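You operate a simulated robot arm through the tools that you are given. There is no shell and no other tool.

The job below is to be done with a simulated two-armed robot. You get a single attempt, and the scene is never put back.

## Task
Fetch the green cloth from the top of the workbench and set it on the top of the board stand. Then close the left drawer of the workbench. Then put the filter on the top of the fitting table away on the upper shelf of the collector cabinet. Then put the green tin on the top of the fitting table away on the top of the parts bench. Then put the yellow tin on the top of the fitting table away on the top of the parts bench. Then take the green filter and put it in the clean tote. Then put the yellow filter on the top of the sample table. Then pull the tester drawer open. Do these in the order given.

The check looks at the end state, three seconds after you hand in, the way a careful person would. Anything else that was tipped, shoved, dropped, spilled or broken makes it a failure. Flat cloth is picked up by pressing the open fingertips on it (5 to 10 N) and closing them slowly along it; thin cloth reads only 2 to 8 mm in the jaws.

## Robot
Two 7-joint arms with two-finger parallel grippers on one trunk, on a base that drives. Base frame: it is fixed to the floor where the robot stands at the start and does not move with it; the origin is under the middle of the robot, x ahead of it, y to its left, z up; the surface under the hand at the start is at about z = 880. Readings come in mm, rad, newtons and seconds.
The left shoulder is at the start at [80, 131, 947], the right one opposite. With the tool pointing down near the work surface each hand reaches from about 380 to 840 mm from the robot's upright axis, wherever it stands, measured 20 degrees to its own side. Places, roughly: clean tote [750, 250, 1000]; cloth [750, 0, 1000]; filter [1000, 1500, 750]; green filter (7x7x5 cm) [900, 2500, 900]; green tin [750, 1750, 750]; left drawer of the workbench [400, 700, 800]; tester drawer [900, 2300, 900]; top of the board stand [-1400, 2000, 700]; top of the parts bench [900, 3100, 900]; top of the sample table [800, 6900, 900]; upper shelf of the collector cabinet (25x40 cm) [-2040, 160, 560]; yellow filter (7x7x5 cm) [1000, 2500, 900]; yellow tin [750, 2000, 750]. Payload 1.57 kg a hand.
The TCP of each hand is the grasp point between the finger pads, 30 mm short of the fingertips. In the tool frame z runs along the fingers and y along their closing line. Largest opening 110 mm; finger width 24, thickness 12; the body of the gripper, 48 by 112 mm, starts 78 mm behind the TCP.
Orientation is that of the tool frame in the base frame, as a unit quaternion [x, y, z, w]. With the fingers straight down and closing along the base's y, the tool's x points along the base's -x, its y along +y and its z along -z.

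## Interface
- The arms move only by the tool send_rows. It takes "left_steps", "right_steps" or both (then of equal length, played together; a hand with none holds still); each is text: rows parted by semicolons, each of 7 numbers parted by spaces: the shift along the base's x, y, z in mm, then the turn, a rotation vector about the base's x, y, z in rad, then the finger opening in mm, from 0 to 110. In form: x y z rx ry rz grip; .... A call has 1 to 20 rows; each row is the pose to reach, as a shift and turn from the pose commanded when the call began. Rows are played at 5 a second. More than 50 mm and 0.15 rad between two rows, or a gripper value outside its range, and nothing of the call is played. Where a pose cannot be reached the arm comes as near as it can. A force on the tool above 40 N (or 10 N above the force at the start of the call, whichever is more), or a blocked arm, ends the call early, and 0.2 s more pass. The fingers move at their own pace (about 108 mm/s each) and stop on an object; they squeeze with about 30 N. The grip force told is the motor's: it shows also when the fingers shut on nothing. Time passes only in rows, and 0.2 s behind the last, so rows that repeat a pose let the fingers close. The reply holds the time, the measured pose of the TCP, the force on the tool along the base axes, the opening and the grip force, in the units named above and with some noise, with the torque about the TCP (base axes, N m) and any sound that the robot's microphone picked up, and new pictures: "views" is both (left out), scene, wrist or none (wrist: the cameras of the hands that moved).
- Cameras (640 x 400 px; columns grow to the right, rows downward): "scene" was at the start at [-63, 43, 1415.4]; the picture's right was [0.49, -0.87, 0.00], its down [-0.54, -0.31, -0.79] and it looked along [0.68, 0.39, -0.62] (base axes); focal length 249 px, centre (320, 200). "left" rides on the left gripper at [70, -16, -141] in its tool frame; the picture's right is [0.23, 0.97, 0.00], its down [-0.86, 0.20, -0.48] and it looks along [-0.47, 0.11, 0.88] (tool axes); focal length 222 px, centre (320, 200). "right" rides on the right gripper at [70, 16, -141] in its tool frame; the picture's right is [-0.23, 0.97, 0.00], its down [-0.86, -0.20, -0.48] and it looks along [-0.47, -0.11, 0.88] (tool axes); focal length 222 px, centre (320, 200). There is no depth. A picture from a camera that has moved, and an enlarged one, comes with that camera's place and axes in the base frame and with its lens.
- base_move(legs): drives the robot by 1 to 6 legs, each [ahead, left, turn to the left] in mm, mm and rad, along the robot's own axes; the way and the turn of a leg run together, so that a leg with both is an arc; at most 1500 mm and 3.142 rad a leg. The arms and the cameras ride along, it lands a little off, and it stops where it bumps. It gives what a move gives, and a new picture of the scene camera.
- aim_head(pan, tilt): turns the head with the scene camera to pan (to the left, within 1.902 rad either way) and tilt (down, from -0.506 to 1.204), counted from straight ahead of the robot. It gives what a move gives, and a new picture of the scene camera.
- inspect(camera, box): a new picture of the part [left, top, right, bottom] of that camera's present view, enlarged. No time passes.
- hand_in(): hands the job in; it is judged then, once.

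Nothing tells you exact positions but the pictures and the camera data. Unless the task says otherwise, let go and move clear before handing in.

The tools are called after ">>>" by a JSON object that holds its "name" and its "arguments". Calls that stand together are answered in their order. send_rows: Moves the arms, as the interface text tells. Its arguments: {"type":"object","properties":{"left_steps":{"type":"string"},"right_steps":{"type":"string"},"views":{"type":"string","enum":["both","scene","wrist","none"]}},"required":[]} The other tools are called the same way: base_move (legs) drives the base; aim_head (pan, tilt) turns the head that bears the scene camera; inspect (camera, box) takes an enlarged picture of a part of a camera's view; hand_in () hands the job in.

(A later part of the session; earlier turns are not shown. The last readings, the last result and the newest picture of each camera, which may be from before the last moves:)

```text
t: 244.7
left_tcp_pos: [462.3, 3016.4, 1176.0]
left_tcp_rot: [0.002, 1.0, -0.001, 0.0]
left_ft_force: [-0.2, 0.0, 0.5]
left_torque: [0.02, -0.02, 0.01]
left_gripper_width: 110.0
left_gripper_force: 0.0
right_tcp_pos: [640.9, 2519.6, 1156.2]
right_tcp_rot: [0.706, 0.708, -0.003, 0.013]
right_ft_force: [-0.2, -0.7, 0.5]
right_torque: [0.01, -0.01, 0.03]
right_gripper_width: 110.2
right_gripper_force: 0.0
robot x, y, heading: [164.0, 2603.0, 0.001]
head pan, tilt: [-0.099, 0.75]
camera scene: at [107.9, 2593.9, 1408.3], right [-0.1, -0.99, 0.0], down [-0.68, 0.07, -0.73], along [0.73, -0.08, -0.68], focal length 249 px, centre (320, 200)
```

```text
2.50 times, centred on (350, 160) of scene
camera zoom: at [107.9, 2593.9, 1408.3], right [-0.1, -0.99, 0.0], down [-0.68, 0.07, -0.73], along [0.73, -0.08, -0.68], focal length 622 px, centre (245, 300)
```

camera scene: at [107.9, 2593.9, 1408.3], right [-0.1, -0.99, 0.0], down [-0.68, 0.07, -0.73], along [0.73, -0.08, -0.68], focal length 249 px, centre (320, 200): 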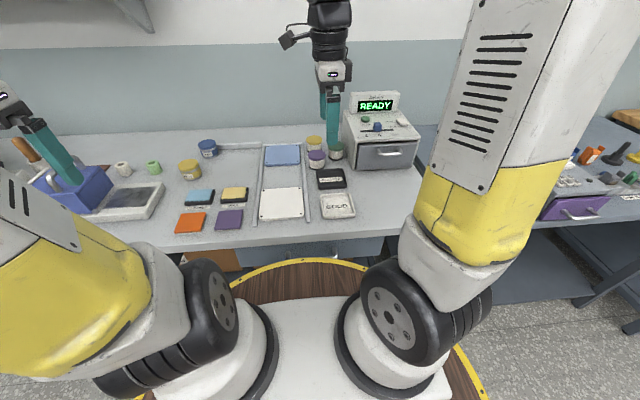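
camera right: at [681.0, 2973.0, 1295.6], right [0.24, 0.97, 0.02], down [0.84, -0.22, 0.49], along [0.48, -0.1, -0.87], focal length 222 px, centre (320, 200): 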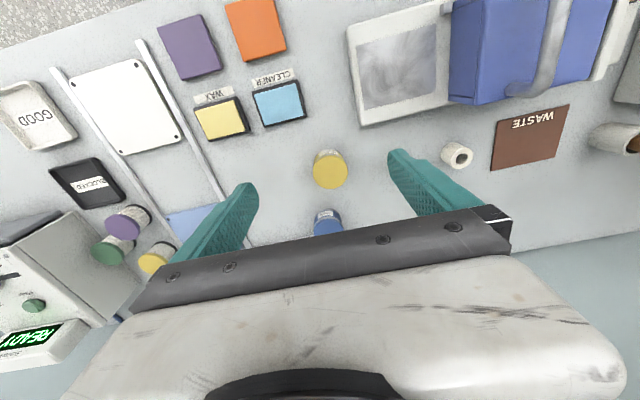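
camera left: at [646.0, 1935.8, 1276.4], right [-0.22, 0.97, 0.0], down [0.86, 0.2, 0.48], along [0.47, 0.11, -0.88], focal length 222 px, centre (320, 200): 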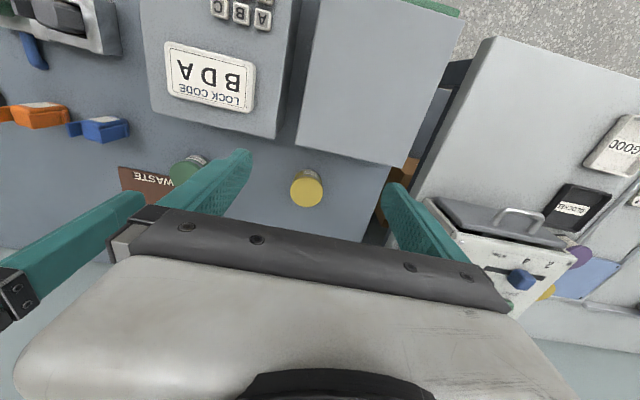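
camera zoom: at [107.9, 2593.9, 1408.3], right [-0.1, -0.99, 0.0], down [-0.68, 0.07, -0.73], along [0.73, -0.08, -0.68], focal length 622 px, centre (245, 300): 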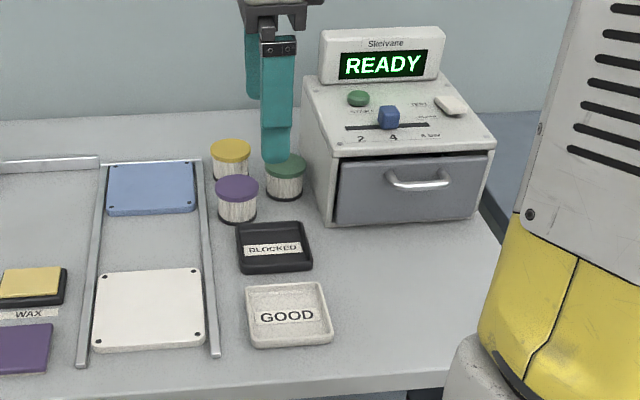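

Refined: green filter at (890,2456), purple (836,2534), yellow (934,2536), cap tops z≈938; tester face x≈813, side y≈2402. I'll go above the green filter.

>>> {"name": "send_rows", "arguments": {"right_steps": "45 -11 -5 0 0 0 110; 90 -22 -10 0 0 0 110; 135 -33 -20 0 0 0 110; 180 -45 -30 0 0 0 110; 220 -56 -50 0 0 0 105; 245 -63 -80 0 0 0 100; 249 -64 -115 0 0 0 100; 249 -64 -145 0 0 0 100; 249 -64 -145 0 0 0 100", "views": "both"}}

>>> {"name": "inspect", "arguments": {"camera": "scene", "box": [290, 80, 430, 200]}}

```text
t: 246.7
left_tcp_pos: [464.0, 3017.2, 1176.8]
left_tcp_rot: [0.001, 1.0, 0.0, -0.001]
left_ft_force: [0.2, -0.3, 0.0]
left_torque: [-0.01, 0.0, -0.01]
left_gripper_width: 109.9
left_gripper_force: 0.1
right_tcp_pos: [890.0, 2456.5, 1011.4]
right_tcp_rot: [0.707, 0.708, -0.002, 0.012]
right_ft_force: [-0.2, -0.1, 0.3]
right_torque: [-0.02, -0.01, -0.01]
right_gripper_width: 100.0
right_gripper_force: 0.1
robot x, y, heading: [165.2, 2600.5, -0.004]
head pan, tilt: [-0.099, 0.75]
camera scene: at [108.2, 2593.9, 1408.4], right [-0.1, -0.99, 0.0], down [-0.68, 0.07, -0.73], along [0.73, -0.08, -0.68], focal length 249 px, centre (320, 200)
camera right: at [905.3, 2527.9, 1151.1], right [0.97, -0.22, 0.02], down [-0.2, -0.85, 0.49], along [-0.1, -0.48, -0.87], focal length 222 px, centre (320, 200)
```

scene: 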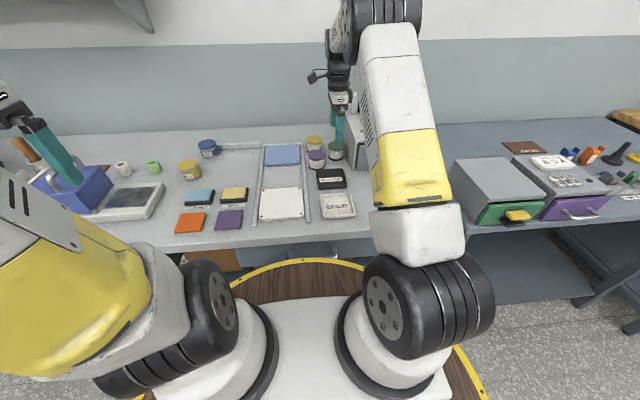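
right: 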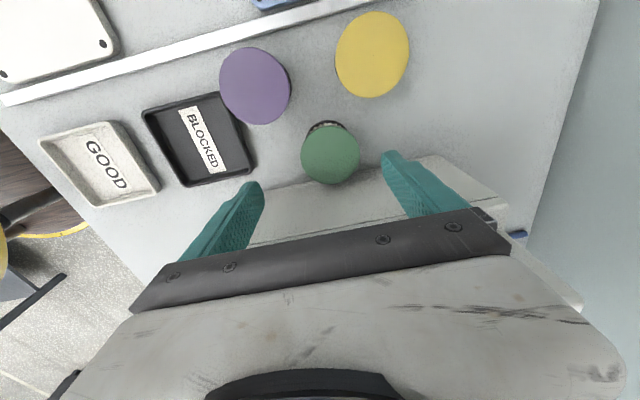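

```text
3.33 times, centred on (360, 140) of scene
camera zoom: at [108.2, 2593.9, 1408.4], right [-0.1, -0.99, 0.0], down [-0.68, 0.07, -0.73], along [0.73, -0.08, -0.68], focal length 830 px, centre (187, 400)
```

zoom: 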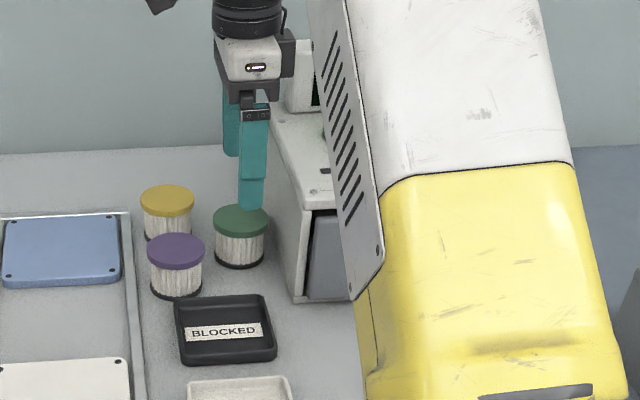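

Close-up puts the green cap centre at (904,2460), so I'll correct by +14/+4 mm while lowering, then recheck.

>>> {"name": "send_rows", "arguments": {"right_steps": "7 2 -10 0 0 0 100; 14 4 -25 0 0 0 100; 14 4 -40 0 0 0 100; 14 4 -40 0 0 0 100", "views": "wrist"}}

```text
t: 247.7
left_tcp_pos: [462.5, 3017.8, 1177.0]
left_tcp_rot: [0.002, 1.0, 0.001, -0.001]
left_ft_force: [0.1, 0.9, -0.3]
left_torque: [-0.03, -0.04, 0.0]
left_gripper_width: 109.9
left_gripper_force: 0.0
right_tcp_pos: [903.3, 2458.1, 970.2]
right_tcp_rot: [0.707, 0.707, -0.002, 0.012]
right_ft_force: [0.7, -0.3, -1.3]
right_torque: [0.0, -0.02, 0.02]
right_gripper_width: 100.3
right_gripper_force: 0.1
robot x, y, heading: [163.7, 2599.8, 0.002]
head pan, tilt: [-0.099, 0.75]
camera right: at [919.3, 2531.6, 1111.3], right [0.97, -0.23, 0.02], down [-0.2, -0.85, 0.49], along [-0.1, -0.48, -0.87], focal length 222 px, centre (320, 200)
```

right: 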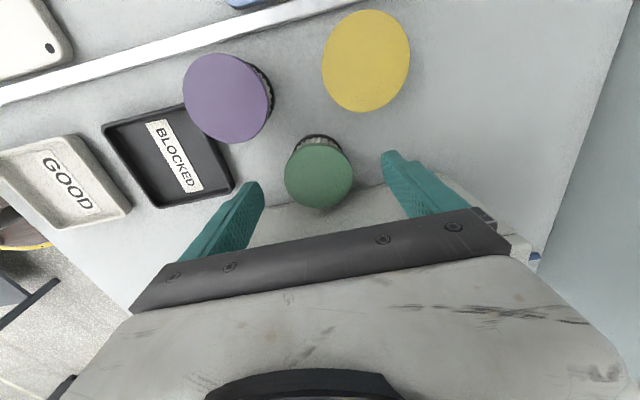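

Well centred now. Lowering to grip height and closing.

>>> {"name": "send_rows", "arguments": {"right_steps": "0 0 -20 0 0 0 100; 0 0 -38 0 0 0 100; 0 0 -48 0 0 0 100; 0 0 -48 0 0 0 75; 0 0 -48 0 0 0 50; 0 0 -48 0 0 0 25; 0 0 -48 0 0 0 0; 0 0 -48 0 0 0 0", "views": "wrist"}}

```text
t: 249.5
left_tcp_pos: [462.7, 3016.0, 1177.6]
left_tcp_rot: [0.002, 1.0, 0.0, -0.001]
left_ft_force: [-0.6, -0.2, 0.2]
left_torque: [-0.03, 0.01, 0.02]
left_gripper_width: 109.8
left_gripper_force: 0.0
right_tcp_pos: [905.1, 2458.2, 924.2]
right_tcp_rot: [0.707, 0.707, -0.002, 0.012]
right_ft_force: [0.0, 0.1, -0.3]
right_torque: [-0.03, -0.01, 0.0]
right_gripper_width: 61.1
right_gripper_force: 29.8
robot x, y, heading: [169.3, 2602.2, -0.001]
head pan, tilt: [-0.099, 0.75]
camera right: at [919.3, 2531.6, 1063.7], right [0.97, -0.23, 0.02], down [-0.2, -0.85, 0.49], along [-0.1, -0.48, -0.87], focal length 222 px, centre (320, 200)
```

right: 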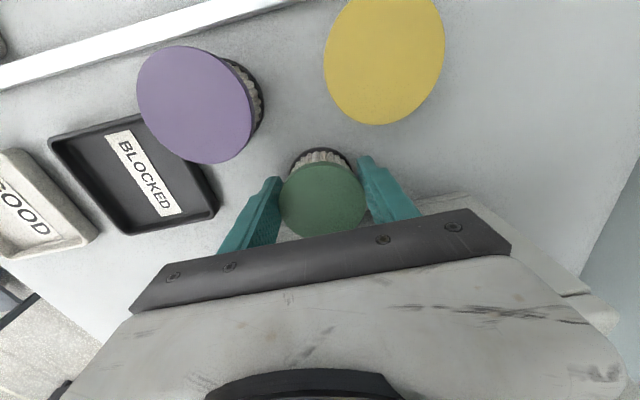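

The green filter is held (61 mm). I'll lift it out, back off, and drive to the workbench with the CLEAN tote.

>>> {"name": "send_rows", "arguments": {"right_steps": "0 0 30 0 0 0 0; 0 0 70 0 0 0 0; 0 0 110 0 0 0 0; 0 0 150 0 0 0 0; -10 5 190 0 0 0 0; -45 10 220 0 0 0 0; -90 15 235 0 0 0 0; -135 20 235 0 0 0 0; -180 25 235 0 0 0 0; -225 30 235 0 0 0 0; -270 35 235 0 0 0 0; -310 40 235 0 0 0 0", "views": "wrist"}}

>>> {"name": "base_move", "arguments": {"legs": [[-350, 0, 0], [0, -1150, 0], [0, -1050, 0], [150, 0, 0]]}}

>>> {"name": "aim_head", "arguments": {"pan": 0.0, "tilt": 0.7}}

>>> {"name": "inspect", "arguments": {"camera": "right", "box": [0, 0, 640, 400]}}

```text
t: 252.1
left_tcp_pos: [463.0, 3016.3, 1175.5]
left_tcp_rot: [0.003, 1.0, 0.0, -0.001]
left_ft_force: [0.2, 0.4, -1.0]
left_torque: [-0.01, 0.03, -0.03]
left_gripper_width: 110.2
left_gripper_force: 0.0
right_tcp_pos: [592.6, 2499.9, 1158.2]
right_tcp_rot: [0.707, 0.707, -0.004, 0.013]
right_ft_force: [0.3, 1.1, -1.1]
right_torque: [0.01, 0.04, 0.02]
right_gripper_width: 60.9
right_gripper_force: 29.8
robot x, y, heading: [165.1, 2601.9, -0.006]
head pan, tilt: [-0.099, 0.75]
camera right: at [609.0, 2572.2, 1298.2], right [0.97, -0.22, 0.02], down [-0.2, -0.84, 0.49], along [-0.1, -0.49, -0.87], focal length 222 px, centre (320, 200)
```

right: 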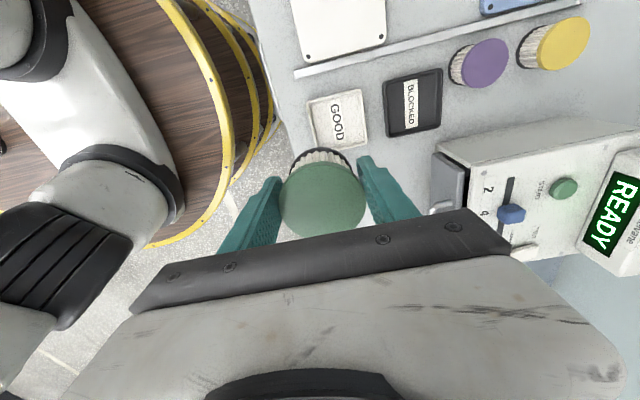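

```text
t: 265.8
left_tcp_pos: [264.7, 827.2, 1176.8]
left_tcp_rot: [-0.007, 1.0, 0.0, -0.001]
left_ft_force: [0.4, 0.6, 0.0]
left_torque: [-0.02, 0.0, 0.0]
left_gripper_width: 109.9
left_gripper_force: 0.1
right_tcp_pos: [403.5, 312.0, 1158.9]
right_tcp_rot: [0.701, 0.713, -0.002, 0.012]
right_ft_force: [-0.3, -0.1, -1.8]
right_torque: [0.02, -0.02, 0.02]
right_gripper_width: 60.8
right_gripper_force: 29.7
robot x, y, heading: [-28.2, 406.4, 0.005]
head pan, tilt: [-0.099, 0.75]
camera scene: at [-84.2, 399.7, 1408.4], right [-0.09, -1.0, 0.0], down [-0.68, 0.06, -0.73], along [0.73, -0.06, -0.68], focal length 249 px, centre (320, 200)
```

scene: 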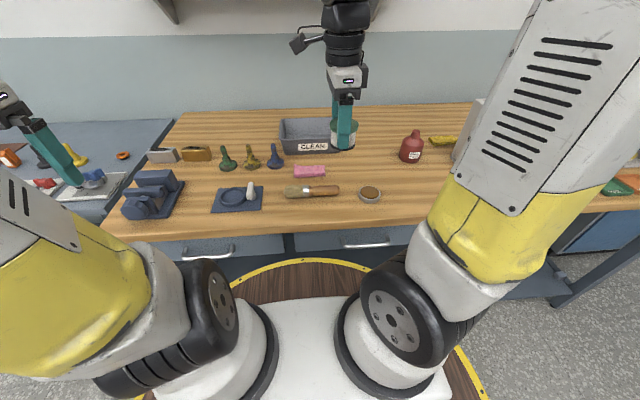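

```text
t: 266.4
left_tcp_pos: [265.6, 826.7, 1176.6]
left_tcp_rot: [-0.006, 1.0, 0.0, -0.001]
left_ft_force: [-0.1, 0.6, 0.6]
left_torque: [0.0, 0.01, -0.01]
left_gripper_width: 109.8
left_gripper_force: 0.0
right_tcp_pos: [403.9, 311.8, 1158.4]
right_tcp_rot: [0.701, 0.713, -0.001, 0.012]
right_ft_force: [0.3, -0.4, 0.6]
right_torque: [0.01, -0.01, 0.0]
right_gripper_width: 60.9
right_gripper_force: 29.9
robot x, y, heading: [-27.4, 407.0, 0.013]
head pan, tilt: [0.0, 0.7]
camera scene: at [-81.6, 408.0, 1412.6], right [0.01, -1.0, 0.0], down [-0.64, -0.01, -0.76], along [0.76, 0.01, -0.64], focal length 249 px, centre (320, 200)
```

scene: 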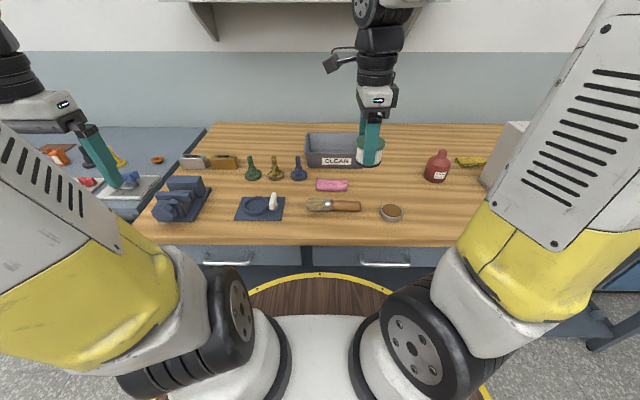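

```text
1.00 times, centred on (320, 200) of right (not enlarged: the box is as wide or as high as the picture)
camera zoom: at [417.4, 385.2, 1298.6], right [0.98, -0.21, 0.02], down [-0.19, -0.85, 0.49], along [-0.09, -0.49, -0.87], focal length 222 px, centre (320, 200)
```

zoom: 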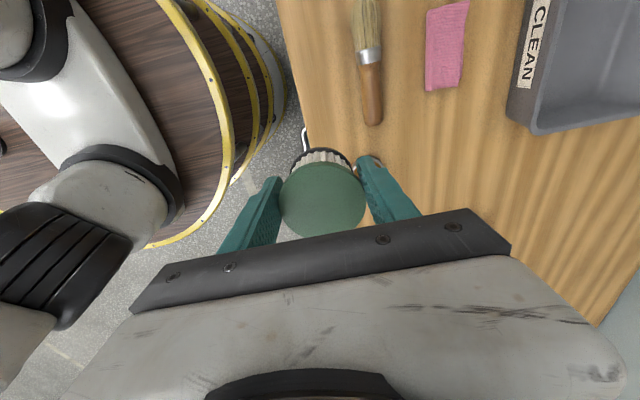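

The CLEAN tote is ahead at roughly x 690–900, y 270–480. I'll drive a little closer and bring the filter toward it to look from above.

>>> {"name": "base_move", "arguments": {"legs": [[75, 0, 0]]}}

>>> {"name": "send_rows", "arguments": {"right_steps": "40 5 10 0 0 0 0; 80 10 20 0 0 0 0; 120 15 20 0 0 0 0; 160 20 20 0 0 0 0; 200 25 20 0 0 0 0; 220 30 20 0 0 0 0; 220 30 20 0 0 0 0", "views": "both"}}

>>> {"name": "inspect", "arguments": {"camera": "scene", "box": [260, 90, 420, 210]}}

```text
t: 267.5
left_tcp_pos: [340.7, 828.6, 1177.5]
left_tcp_rot: [-0.006, 1.0, 0.0, 0.0]
left_ft_force: [0.1, 0.0, 0.6]
left_torque: [0.03, -0.01, 0.02]
left_gripper_width: 110.1
left_gripper_force: 0.0
right_tcp_pos: [479.3, 311.7, 1158.4]
right_tcp_rot: [0.702, 0.712, -0.003, 0.012]
right_ft_force: [0.0, -0.6, -0.2]
right_torque: [-0.01, -0.03, 0.01]
right_gripper_width: 61.1
right_gripper_force: 30.2
robot x, y, heading: [47.5, 405.3, 0.011]
head pan, tilt: [0.0, 0.7]
camera scene: at [-6.3, 408.8, 1412.6], right [0.01, -1.0, 0.0], down [-0.64, -0.01, -0.76], along [0.76, 0.01, -0.64], focal length 249 px, centre (320, 200)
```

scene: 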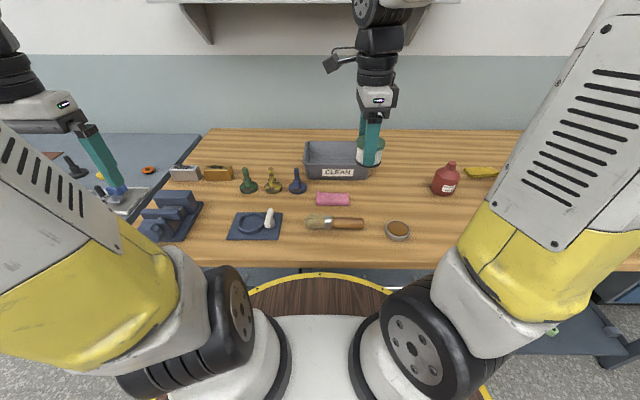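

```text
t: 269.1
left_tcp_pos: [339.8, 828.3, 1176.6]
left_tcp_rot: [-0.006, 1.0, 0.0, -0.001]
left_ft_force: [-0.6, 1.1, 0.2]
left_torque: [0.01, -0.03, -0.03]
left_gripper_width: 109.9
left_gripper_force: 0.0
right_tcp_pos: [701.3, 342.2, 1178.3]
right_tcp_rot: [0.701, 0.713, -0.003, 0.012]
right_ft_force: [-0.8, 0.6, -0.5]
right_torque: [0.01, -0.01, 0.0]
right_gripper_width: 61.0
right_gripper_force: 29.6
robot x, y, heading: [45.5, 408.4, 0.008]
head pan, tilt: [0.0, 0.7]
camera scene: at [-6.0, 408.9, 1412.6], right [0.01, -1.0, 0.0], down [-0.64, -0.01, -0.76], along [0.76, 0.01, -0.64], focal length 249 px, centre (320, 200)
camera right: at [713.9, 415.5, 1318.7], right [0.98, -0.21, 0.02], down [-0.19, -0.85, 0.49], along [-0.09, -0.49, -0.87], focal length 222 px, centre (320, 200)
```

scene: 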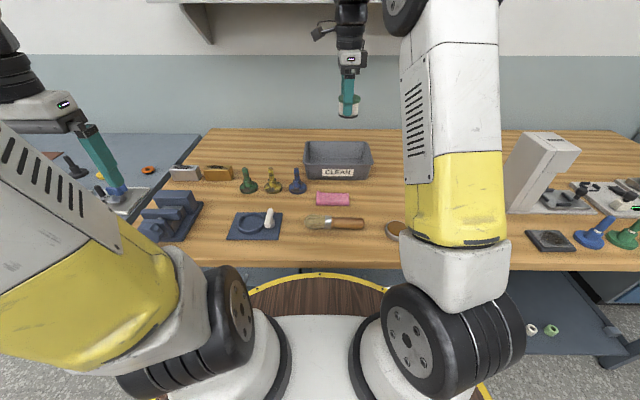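
right: 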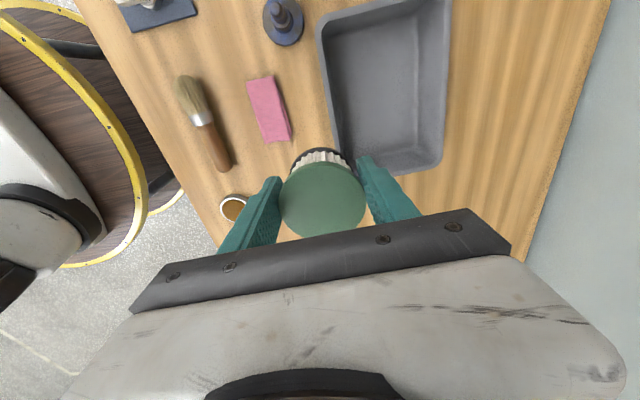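

```text
3.33 times, centred on (340, 150) of scene
camera zoom: at [-6.0, 408.9, 1412.6], right [0.01, -1.0, 0.0], down [-0.64, -0.01, -0.76], along [0.76, 0.01, -0.64], focal length 830 px, centre (253, 367)
```

zoom: 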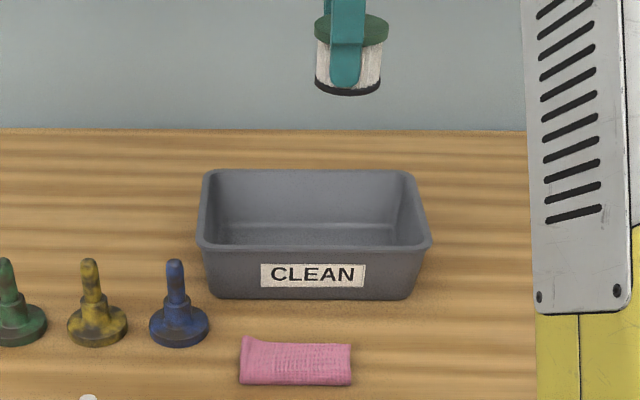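

Tote rim: x 735–899, y 228–476, z≈956; centre about (815,352). I'll bring the filter over the centre and lower it in.

>>> {"name": "send_rows", "arguments": {"right_steps": "40 3 -20 0 0 0 0; 80 7 -45 0 0 0 0; 110 10 -75 0 0 0 0; 114 10 -110 0 0 0 0; 114 10 -140 0 0 0 0; 114 10 -140 0 0 0 0", "views": "both"}}

>>> {"name": "inspect", "arguments": {"camera": "scene", "box": [260, 90, 420, 210]}}

```text
t: 270.5
left_tcp_pos: [340.3, 828.4, 1176.0]
left_tcp_rot: [-0.006, 1.0, -0.001, -0.001]
left_ft_force: [1.0, 0.4, 0.0]
left_torque: [0.0, 0.04, -0.01]
left_gripper_width: 110.1
left_gripper_force: 0.1
right_tcp_pos: [814.2, 352.3, 1039.1]
right_tcp_rot: [0.701, 0.713, -0.003, 0.013]
right_ft_force: [0.0, -0.1, -1.0]
right_torque: [-0.01, 0.01, 0.01]
right_gripper_width: 60.8
right_gripper_force: 29.5
robot x, y, heading: [49.9, 408.1, 0.008]
head pan, tilt: [0.0, 0.7]
camera scene: at [-5.9, 408.9, 1412.6], right [0.01, -1.0, 0.0], down [-0.64, -0.01, -0.76], along [0.76, 0.01, -0.64], focal length 249 px, centre (320, 200)
camera right: at [827.0, 426.3, 1178.6], right [0.98, -0.21, 0.02], down [-0.19, -0.85, 0.49], along [-0.09, -0.49, -0.87], focal length 222 px, centre (320, 200)
```

scene: 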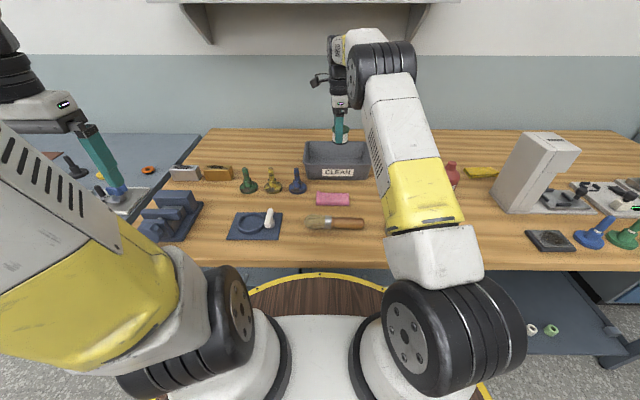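
right: 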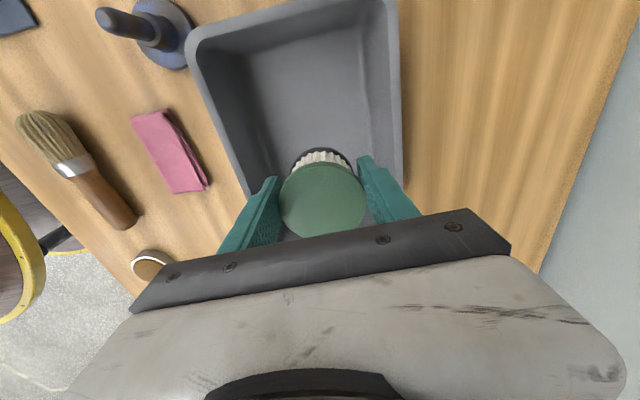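

```text
3.33 times, centred on (340, 150) of scene
camera zoom: at [-5.9, 408.9, 1412.6], right [0.01, -1.0, 0.0], down [-0.64, -0.01, -0.76], along [0.76, 0.01, -0.64], focal length 830 px, centre (253, 367)
```

zoom: 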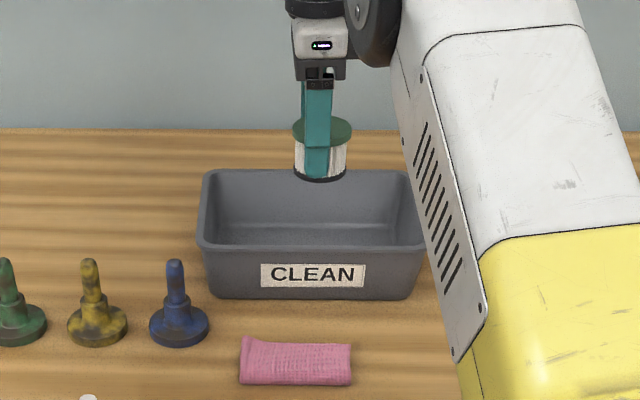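

The filter is centred above the tote opening. Lowering it in slowly.

>>> {"name": "send_rows", "arguments": {"right_steps": "-1 0 -35 0 0 0 0; -2 0 -65 0 0 0 0; -2 0 -88 0 0 0 0; -2 0 -100 0 0 0 0; -2 0 -106 0 0 0 0; -2 0 -110 0 0 0 0; -2 0 -110 0 0 0 0", "views": "wrist"}}

```text
t: 272.1
left_tcp_pos: [341.3, 828.1, 1177.4]
left_tcp_rot: [-0.006, 1.0, 0.0, -0.001]
left_ft_force: [0.3, 0.4, 0.5]
left_torque: [0.0, -0.01, 0.0]
left_gripper_width: 110.3
left_gripper_force: 0.0
right_tcp_pos: [810.5, 352.9, 928.7]
right_tcp_rot: [0.702, 0.712, -0.002, 0.013]
right_ft_force: [0.2, 0.2, 5.4]
right_torque: [-0.08, 0.2, -0.01]
right_gripper_width: 60.9
right_gripper_force: 29.3
robot x, y, heading: [40.8, 411.0, 0.016]
head pan, tilt: [0.0, 0.7]
camera right: at [824.5, 426.0, 1069.3], right [0.98, -0.21, 0.02], down [-0.19, -0.85, 0.49], along [-0.09, -0.49, -0.87], focal length 222 px, centre (320, 200)
```

right: 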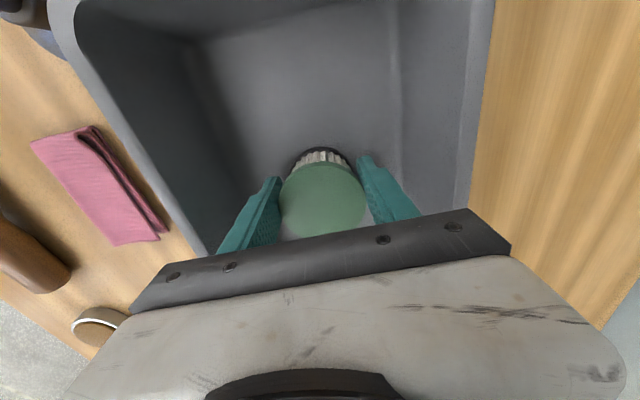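

It just touches the tote floor (5 N). Opening a little and lifting away.

>>> {"name": "send_rows", "arguments": {"right_steps": "0 0 -1 0 0 0 0; 0 0 -1 0 0 0 64; 0 0 -1 0 0 0 70; 0 0 -1 0 0 0 76; 0 0 0 0 0 0 76; 0 0 30 0 0 0 76; 0 0 70 0 0 0 76; 0 0 115 0 0 0 76; 0 0 160 0 0 0 90; 0 0 205 0 0 0 110; -30 0 235 0 0 0 110; -75 0 240 0 0 0 110", "views": "both"}}

>>> {"name": "inspect", "arguments": {"camera": "scene", "box": [260, 90, 420, 210]}}

```text
t: 274.7
left_tcp_pos: [339.7, 828.3, 1176.4]
left_tcp_rot: [-0.007, 1.0, -0.001, -0.001]
left_ft_force: [-0.7, 0.0, -0.4]
left_torque: [0.04, 0.06, 0.01]
left_gripper_width: 110.1
left_gripper_force: 0.0
right_tcp_pos: [736.3, 353.6, 1167.8]
right_tcp_rot: [0.701, 0.713, -0.005, 0.012]
right_ft_force: [0.8, 0.9, -0.8]
right_torque: [0.0, 0.05, -0.03]
right_gripper_width: 109.8
right_gripper_force: 0.1
robot x, y, heading: [49.2, 407.8, 0.01]
head pan, tilt: [0.0, 0.7]
camera scene: at [-5.2, 408.9, 1412.6], right [0.01, -1.0, 0.0], down [-0.64, -0.01, -0.76], along [0.76, 0.01, -0.64], focal length 249 px, centre (320, 200)
camera right: at [751.1, 427.1, 1307.9], right [0.98, -0.21, 0.02], down [-0.19, -0.85, 0.49], along [-0.09, -0.49, -0.87], focal length 222 px, centre (320, 200)
```

scene: 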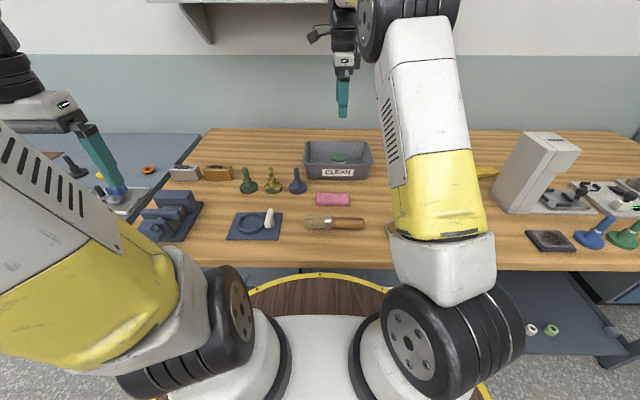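
right: 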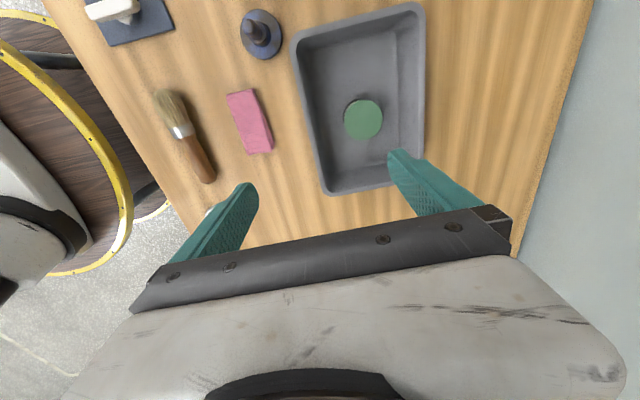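

```text
3.33 times, centred on (340, 150) of scene
camera zoom: at [-5.2, 408.9, 1412.6], right [0.01, -1.0, 0.0], down [-0.64, -0.01, -0.76], along [0.76, 0.01, -0.64], focal length 830 px, centre (253, 367)
```

zoom: 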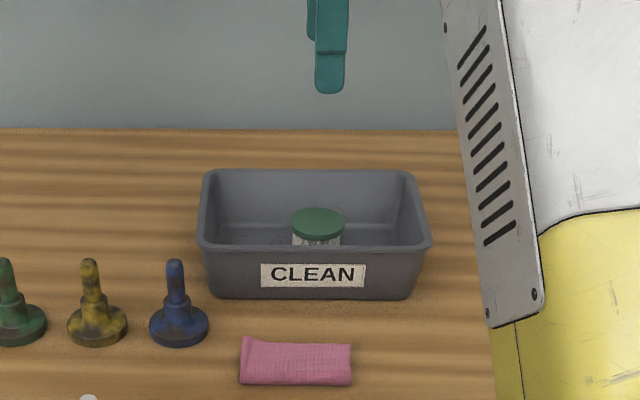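

The green filter stands in the CLEAN tote. Now back for the yellow filter at about (952,2533); I'll retract the hand and drive to the parts bench again.

>>> {"name": "send_rows", "arguments": {"right_steps": "-40 0 0 0 0 0 110; -80 0 0 0 0 0 110; -120 0 0 0 0 0 110; -160 0 0 0 0 0 110; -190 0 0 0 0 0 110", "views": "none"}}

>>> {"name": "base_move", "arguments": {"legs": [[-200, 0, -0.01], [0, 1150, 0], [0, 1105, 0], [300, 0, 0]]}}

>>> {"name": "inspect", "arguments": {"camera": "right", "box": [0, 0, 640, 400]}}

```text
t: 275.9
left_tcp_pos: [340.8, 828.5, 1176.3]
left_tcp_rot: [-0.007, 1.0, 0.0, -0.001]
left_ft_force: [-0.3, 1.2, -0.8]
left_torque: [-0.03, 0.02, 0.02]
left_gripper_width: 110.1
left_gripper_force: 0.0
right_tcp_pos: [547.9, 352.5, 1167.8]
right_tcp_rot: [0.701, 0.713, -0.002, 0.012]
right_ft_force: [0.2, -0.4, -0.2]
right_torque: [-0.02, 0.03, -0.03]
right_gripper_width: 109.9
right_gripper_force: 0.0
robot x, y, heading: [44.0, 410.0, 0.007]
head pan, tilt: [0.0, 0.7]
```

```text
t: 289.8
left_tcp_pos: [461.5, 3066.0, 1176.3]
left_tcp_rot: [0.005, 1.0, 0.0, -0.001]
left_ft_force: [-0.5, -0.2, 0.4]
left_torque: [0.03, -0.03, -0.03]
left_gripper_width: 110.1
left_gripper_force: 0.0
right_tcp_pos: [657.4, 2588.4, 1169.5]
right_tcp_rot: [0.709, 0.705, -0.002, 0.012]
right_ft_force: [-0.8, 0.2, 0.4]
right_torque: [0.03, -0.01, 0.01]
right_gripper_width: 110.0
right_gripper_force: 0.0
robot x, y, heading: [159.1, 2651.9, -0.014]
head pan, tilt: [0.0, 0.7]
camera scene: at [105.8, 2654.8, 1412.6], right [-0.01, -1.0, 0.0], down [-0.64, 0.01, -0.76], along [0.76, -0.01, -0.64], focal length 249 px, centre (320, 200)
```

scene: 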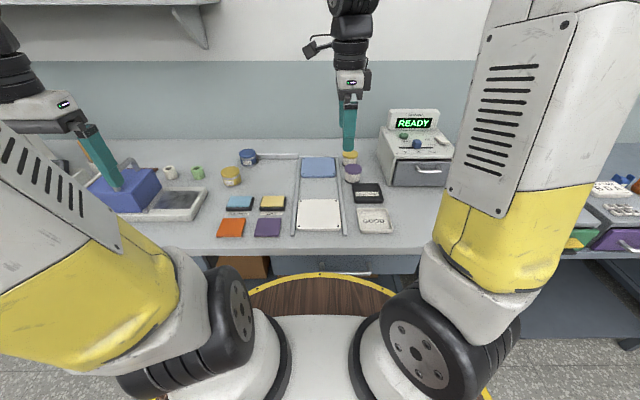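

```text
1.00 times, centred on (320, 200) of right (not enlarged: the box is as wide or as high as the picture)
camera zoom: at [673.4, 2660.2, 1308.8], right [0.97, -0.23, 0.02], down [-0.21, -0.84, 0.49], along [-0.1, -0.48, -0.87], focal length 222 px, centre (320, 200)
```

zoom: 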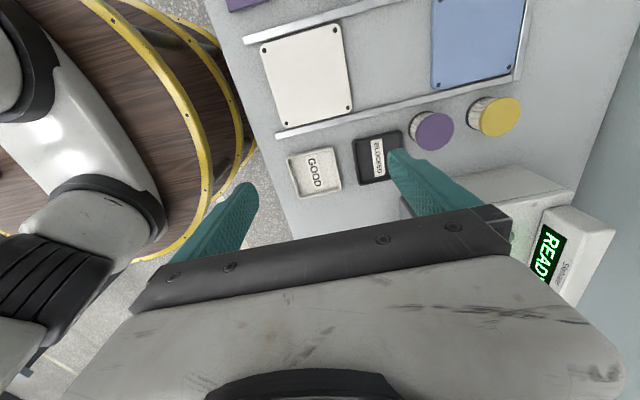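

I'll nudge the base forward and bring the hand above the yellow filter with a narrower opening to clear the purple one.

>>> {"name": "base_move", "arguments": {"legs": [[27, 0, 0.01]]}}

>>> {"name": "send_rows", "arguments": {"right_steps": "45 -9 -5 0 0 0 110; 90 -18 -10 0 0 0 110; 135 -28 -20 0 0 0 110; 180 -37 -35 0 0 0 105; 220 -46 -60 0 0 0 95; 250 -52 -95 0 0 0 88; 264 -55 -130 0 0 0 86; 264 -55 -160 0 0 0 86; 264 -55 -160 0 0 0 86", "views": "both"}}

```text
t: 290.6
left_tcp_pos: [483.8, 3070.1, 1178.3]
left_tcp_rot: [0.0, 1.0, 0.0, -0.001]
left_ft_force: [-0.1, -0.5, -0.8]
left_torque: [0.0, 0.01, 0.0]
left_gripper_width: 110.3
left_gripper_force: 0.0
right_tcp_pos: [686.3, 2591.2, 1168.9]
right_tcp_rot: [0.705, 0.709, -0.003, 0.013]
right_ft_force: [-0.3, 0.7, 1.2]
right_torque: [0.02, -0.04, 0.03]
right_gripper_width: 109.9
right_gripper_force: 0.1
robot x, y, heading: [187.3, 2652.1, 0.001]
head pan, tilt: [0.0, 0.7]
camera scene: at [132.6, 2654.1, 1412.6], right [0.0, -1.0, 0.0], down [-0.64, 0.0, -0.76], along [0.76, 0.0, -0.64], focal length 249 px, centre (320, 200)
```

scene: 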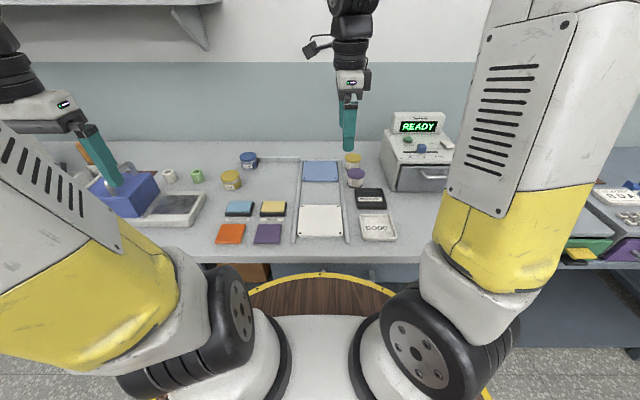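

```text
t: 292.6
left_tcp_pos: [483.9, 3068.9, 1177.3]
left_tcp_rot: [0.001, 1.0, 0.0, -0.001]
left_ft_force: [0.9, -0.4, 0.6]
left_torque: [-0.02, 0.03, 0.03]
left_gripper_width: 110.1
left_gripper_force: 0.1
right_tcp_pos: [950.7, 2537.4, 1008.1]
right_tcp_rot: [0.705, 0.709, -0.003, 0.013]
right_ft_force: [0.1, 0.3, -0.2]
right_torque: [0.02, -0.03, 0.0]
right_gripper_width: 86.0
right_gripper_force: 0.2
robot x, y, heading: [187.5, 2652.5, 0.004]
head pan, tilt: [0.0, 0.7]
camera scene: at [132.9, 2654.1, 1412.6], right [0.0, -1.0, 0.0], down [-0.64, 0.0, -0.76], along [0.76, 0.0, -0.64], focal length 249 px, centre (320, 200)
camera right: at [964.9, 2609.7, 1148.5], right [0.97, -0.22, 0.02], down [-0.2, -0.85, 0.49], along [-0.09, -0.48, -0.87], focal length 222 px, centre (320, 200)
```

scene: 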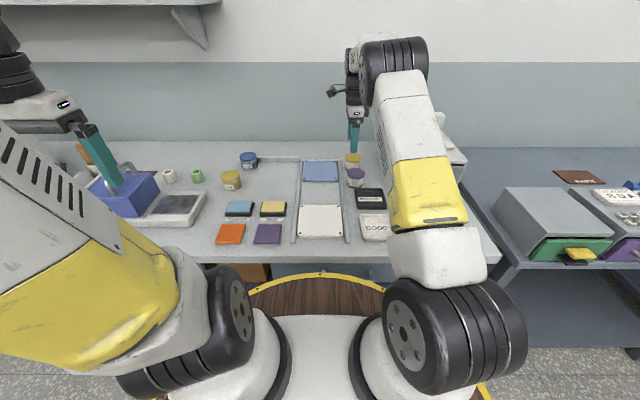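
right: 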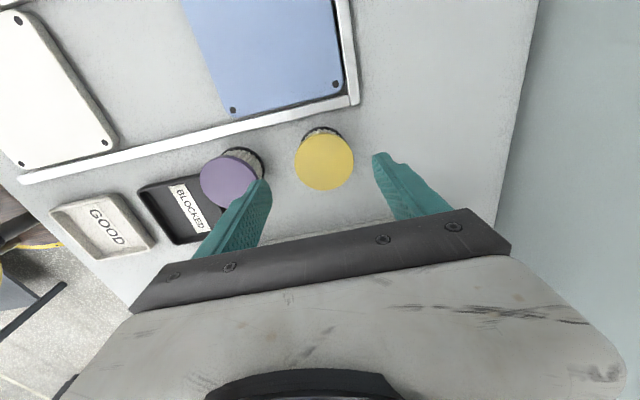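

Yellow cap at (957,2536), purple edge at x≈890. I'll correct +7 mm and lower with 84 mm opening.

>>> {"name": "send_rows", "arguments": {"right_steps": "4 0 -12 0 0 0 84; 7 -1 -25 0 0 0 84; 7 -1 -36 0 0 0 84; 7 -1 -36 0 0 0 84", "views": "wrist"}}

```text
t: 293.6
left_tcp_pos: [484.0, 3068.9, 1176.8]
left_tcp_rot: [0.0, 1.0, 0.0, 0.0]
left_ft_force: [0.5, -0.6, 0.1]
left_torque: [0.01, 0.03, 0.02]
left_gripper_width: 109.8
left_gripper_force: 0.0
right_tcp_pos: [956.0, 2535.1, 971.4]
right_tcp_rot: [0.705, 0.709, -0.002, 0.012]
right_ft_force: [-0.5, -0.1, -0.2]
right_torque: [0.01, -0.03, 0.02]
right_gripper_width: 83.9
right_gripper_force: 0.0
robot x, y, heading: [185.4, 2651.1, 0.001]
head pan, tilt: [0.0, 0.7]
camera right: at [971.2, 2608.9, 1112.5], right [0.97, -0.22, 0.02], down [-0.2, -0.85, 0.49], along [-0.09, -0.49, -0.87], focal length 222 px, centre (320, 200)
```

right: 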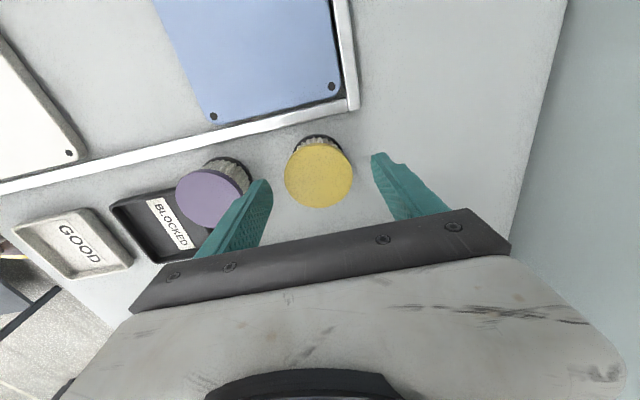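

>>> {"name": "inspect", "arguments": {"camera": "right", "box": [160, 110, 400, 270]}}

```text
2.50 times, centred on (280, 190) of right
camera zoom: at [971.2, 2608.9, 1112.5], right [0.97, -0.22, 0.02], down [-0.2, -0.85, 0.49], along [-0.09, -0.49, -0.87], focal length 555 px, centre (420, 225)
```

zoom: 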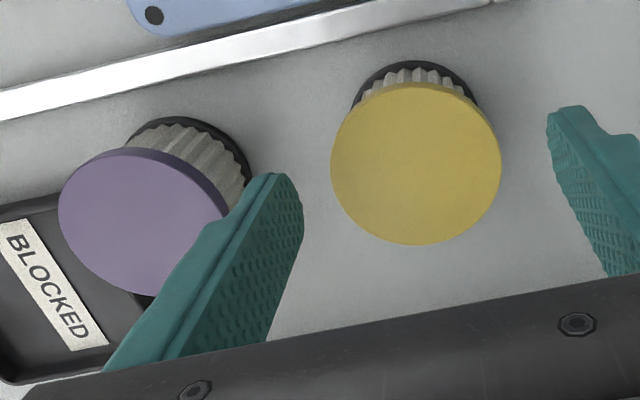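

The front finger passes close to the purple filter. I'll rise a bit and turn the hand 0.4 rad so that this finger goes into the gap left by the green filter.

>>> {"name": "send_rows", "arguments": {"right_steps": "0 0 15 0 0 0 84; 0 0 20 0 0 0.13 84; -1 0 20 0 0 0.26 84; -2 0 20 0 0 0.40 84; -2 0 10 0 0 0.40 84; -2 0 10 0 0 0.40 84", "views": "wrist"}}

>>> {"name": "inspect", "arguments": {"camera": "right", "box": [160, 110, 400, 270]}}

```text
t: 295.0
left_tcp_pos: [483.9, 3068.8, 1176.7]
left_tcp_rot: [0.0, 1.0, 0.0, 0.0]
left_ft_force: [-0.8, -0.3, 0.6]
left_torque: [0.01, -0.01, -0.01]
left_gripper_width: 109.8
left_gripper_force: 0.0
right_tcp_pos: [954.9, 2535.5, 983.1]
right_tcp_rot: [0.55, 0.835, -0.001, 0.013]
right_ft_force: [-0.2, 0.1, -0.6]
right_torque: [-0.01, 0.0, 0.03]
right_gripper_width: 84.2
right_gripper_force: 0.1
robot x, y, heading: [184.8, 2653.1, 0.002]
head pan, tilt: [0.0, 0.7]
camera right: at [940.0, 2608.7, 1122.9], right [0.98, 0.18, 0.02], down [0.14, -0.86, 0.49], along [0.1, -0.48, -0.87], focal length 222 px, centre (320, 200)
```

right: 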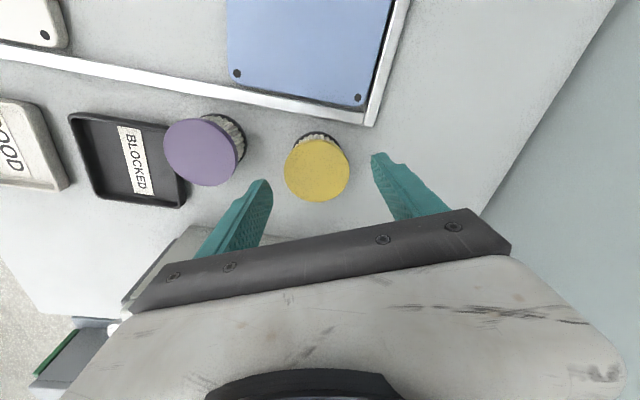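

```text
2.50 times, centred on (280, 190) of right
camera zoom: at [940.0, 2608.7, 1122.9], right [0.98, 0.18, 0.02], down [0.14, -0.86, 0.49], along [0.1, -0.48, -0.87], focal length 555 px, centre (420, 225)
```

zoom: 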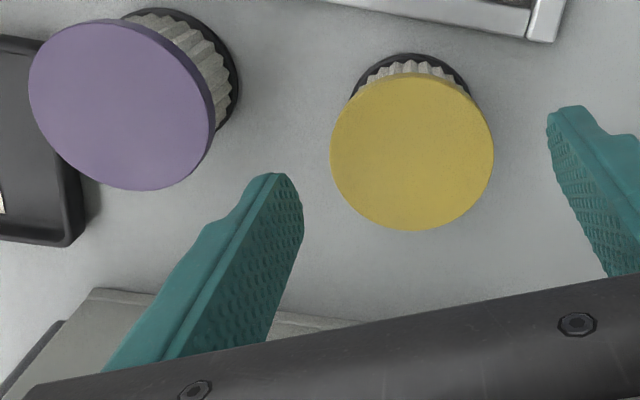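

The purple filter is now well clear and the yellow cap is exactly under the TCP. Lowering and closing.

>>> {"name": "send_rows", "arguments": {"right_steps": "0 0 -20 0 0 0 84; 0 0 -40 0 0 0 84; 0 0 -54 0 0 0 84; 0 0 -60 0 0 0 84; 0 0 -60 0 0 0 60; 0 0 -60 0 0 0 30; 0 0 -60 0 0 0 0; 0 0 -60 0 0 0 0", "views": "wrist"}}

```text
t: 296.8
left_tcp_pos: [484.2, 3068.7, 1177.7]
left_tcp_rot: [0.0, 1.0, 0.0, -0.001]
left_ft_force: [-0.2, 0.4, 0.4]
left_torque: [0.02, -0.03, 0.0]
left_gripper_width: 110.0
left_gripper_force: 0.0
right_tcp_pos: [954.6, 2536.0, 922.8]
right_tcp_rot: [0.551, 0.835, 0.0, 0.013]
right_ft_force: [-0.6, 0.5, -0.3]
right_torque: [0.01, -0.01, 0.03]
right_gripper_width: 60.7
right_gripper_force: 30.4
robot x, y, heading: [182.0, 2657.9, 0.002]
head pan, tilt: [0.0, 0.7]
camera right: at [940.0, 2608.7, 1062.7], right [0.98, 0.17, 0.02], down [0.14, -0.86, 0.49], along [0.1, -0.48, -0.87], focal length 222 px, centre (320, 200)
```

right: 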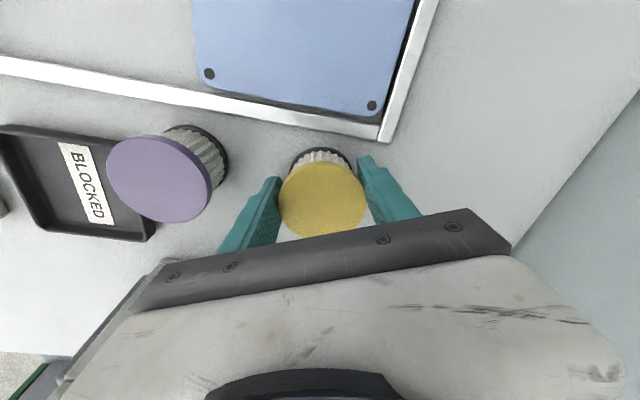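

Yellow filter held (60.7 mm). I'll lift it straight out, retract, and start driving along the aisle toward the sample table.

>>> {"name": "send_rows", "arguments": {"right_steps": "0 0 30 0 0 0 0; 0 0 70 0 0 0 0; 0 0 110 0 0 0 0; 0 0 150 0 0 0 0; -10 0 190 0 0 0 0; -45 0 220 0 0 0 0; -90 0 235 0 0 0 0; -135 0 240 0 0 0 0; -180 0 240 0 0 0 0; -225 0 240 0 0 0 0; -270 0 240 0 0 0 0; -310 0 240 0 0 0 0", "views": "wrist"}}

>>> {"name": "base_move", "arguments": {"legs": [[-400, 0, 0], [0, 1400, 0]]}}

>>> {"name": "aim_head", "arguments": {"pan": 1.3, "tilt": 0.3}}

```text
t: 299.4
left_tcp_pos: [485.8, 3070.5, 1176.7]
left_tcp_rot: [0.001, 1.0, -0.001, -0.001]
left_ft_force: [0.0, -0.5, 0.2]
left_torque: [0.0, 0.03, 0.05]
left_gripper_width: 110.3
left_gripper_force: 0.1
right_tcp_pos: [643.3, 2536.9, 1164.5]
right_tcp_rot: [0.551, 0.835, 0.0, 0.013]
right_ft_force: [-0.9, 0.4, -0.8]
right_torque: [0.0, 0.02, 0.02]
right_gripper_width: 61.1
right_gripper_force: 30.2
robot x, y, heading: [182.2, 2651.3, -0.001]
head pan, tilt: [0.0, 0.7]
camera right: at [628.7, 2609.4, 1303.5], right [0.98, 0.18, 0.02], down [0.14, -0.86, 0.49], along [0.1, -0.48, -0.87], focal length 222 px, centre (320, 200)
```

right: 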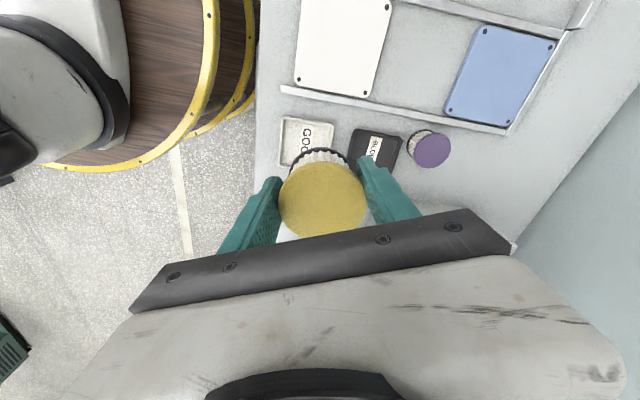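

```text
t: 308.5
left_tcp_pos: [86.0, 4466.7, 1176.2]
left_tcp_rot: [0.001, 1.0, -0.001, 0.0]
left_ft_force: [-0.2, -0.9, -0.4]
left_torque: [0.01, 0.01, 0.0]
left_gripper_width: 110.0
left_gripper_force: 0.1
right_tcp_pos: [245.4, 3934.1, 1163.6]
right_tcp_rot: [0.551, 0.834, 0.0, 0.012]
right_ft_force: [-0.6, -0.6, -0.9]
right_torque: [0.02, -0.01, 0.01]
right_gripper_width: 61.2
right_gripper_force: 29.9
robot x, y, heading: [-213.6, 4053.5, -0.003]
head pan, tilt: [0.0, 0.7]
camera scene: at [-265.6, 4051.9, 1412.6], right [0.0, -1.0, 0.0], down [-0.64, 0.0, -0.76], along [0.76, 0.0, -0.64], focal length 249 px, centre (320, 200)
```

scene: 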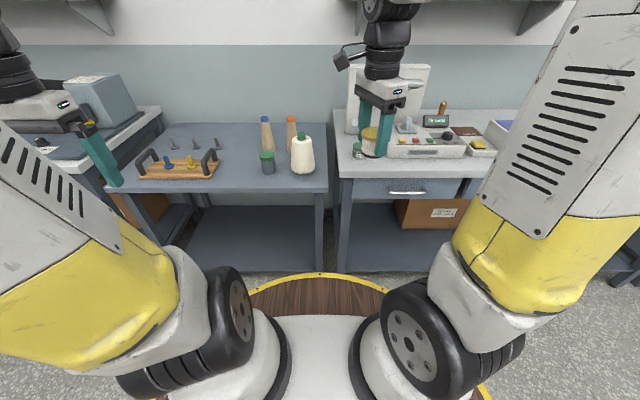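

```text
t: 310.0
left_tcp_pos: [86.7, 4467.5, 1177.1]
left_tcp_rot: [0.002, 1.0, -0.001, 0.0]
left_ft_force: [-0.1, 0.8, 0.0]
left_torque: [-0.02, 0.0, 0.02]
left_gripper_width: 109.9
left_gripper_force: 0.1
right_tcp_pos: [245.7, 3933.4, 1163.6]
right_tcp_rot: [0.551, 0.834, 0.0, 0.012]
right_ft_force: [1.1, -0.4, -1.3]
right_torque: [-0.04, 0.01, 0.04]
right_gripper_width: 60.6
right_gripper_force: 30.3
robot x, y, heading: [-214.9, 4048.2, -0.006]
head pan, tilt: [1.3, 0.3]
camera scene: at [-325.4, 4142.0, 1448.7], right [0.96, -0.27, 0.0], down [-0.08, -0.28, -0.96], along [0.26, 0.92, -0.3], focal length 249 px, centre (320, 200)
```

scene: 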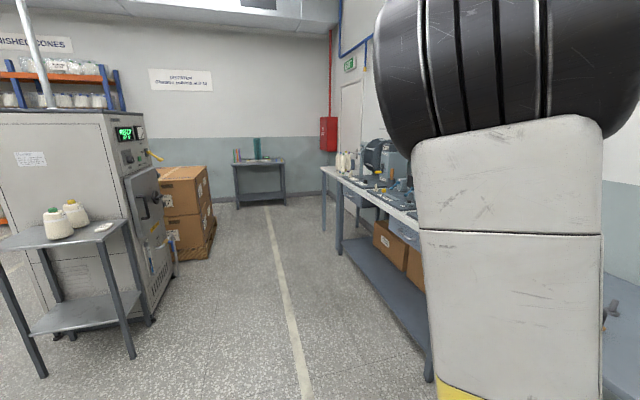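

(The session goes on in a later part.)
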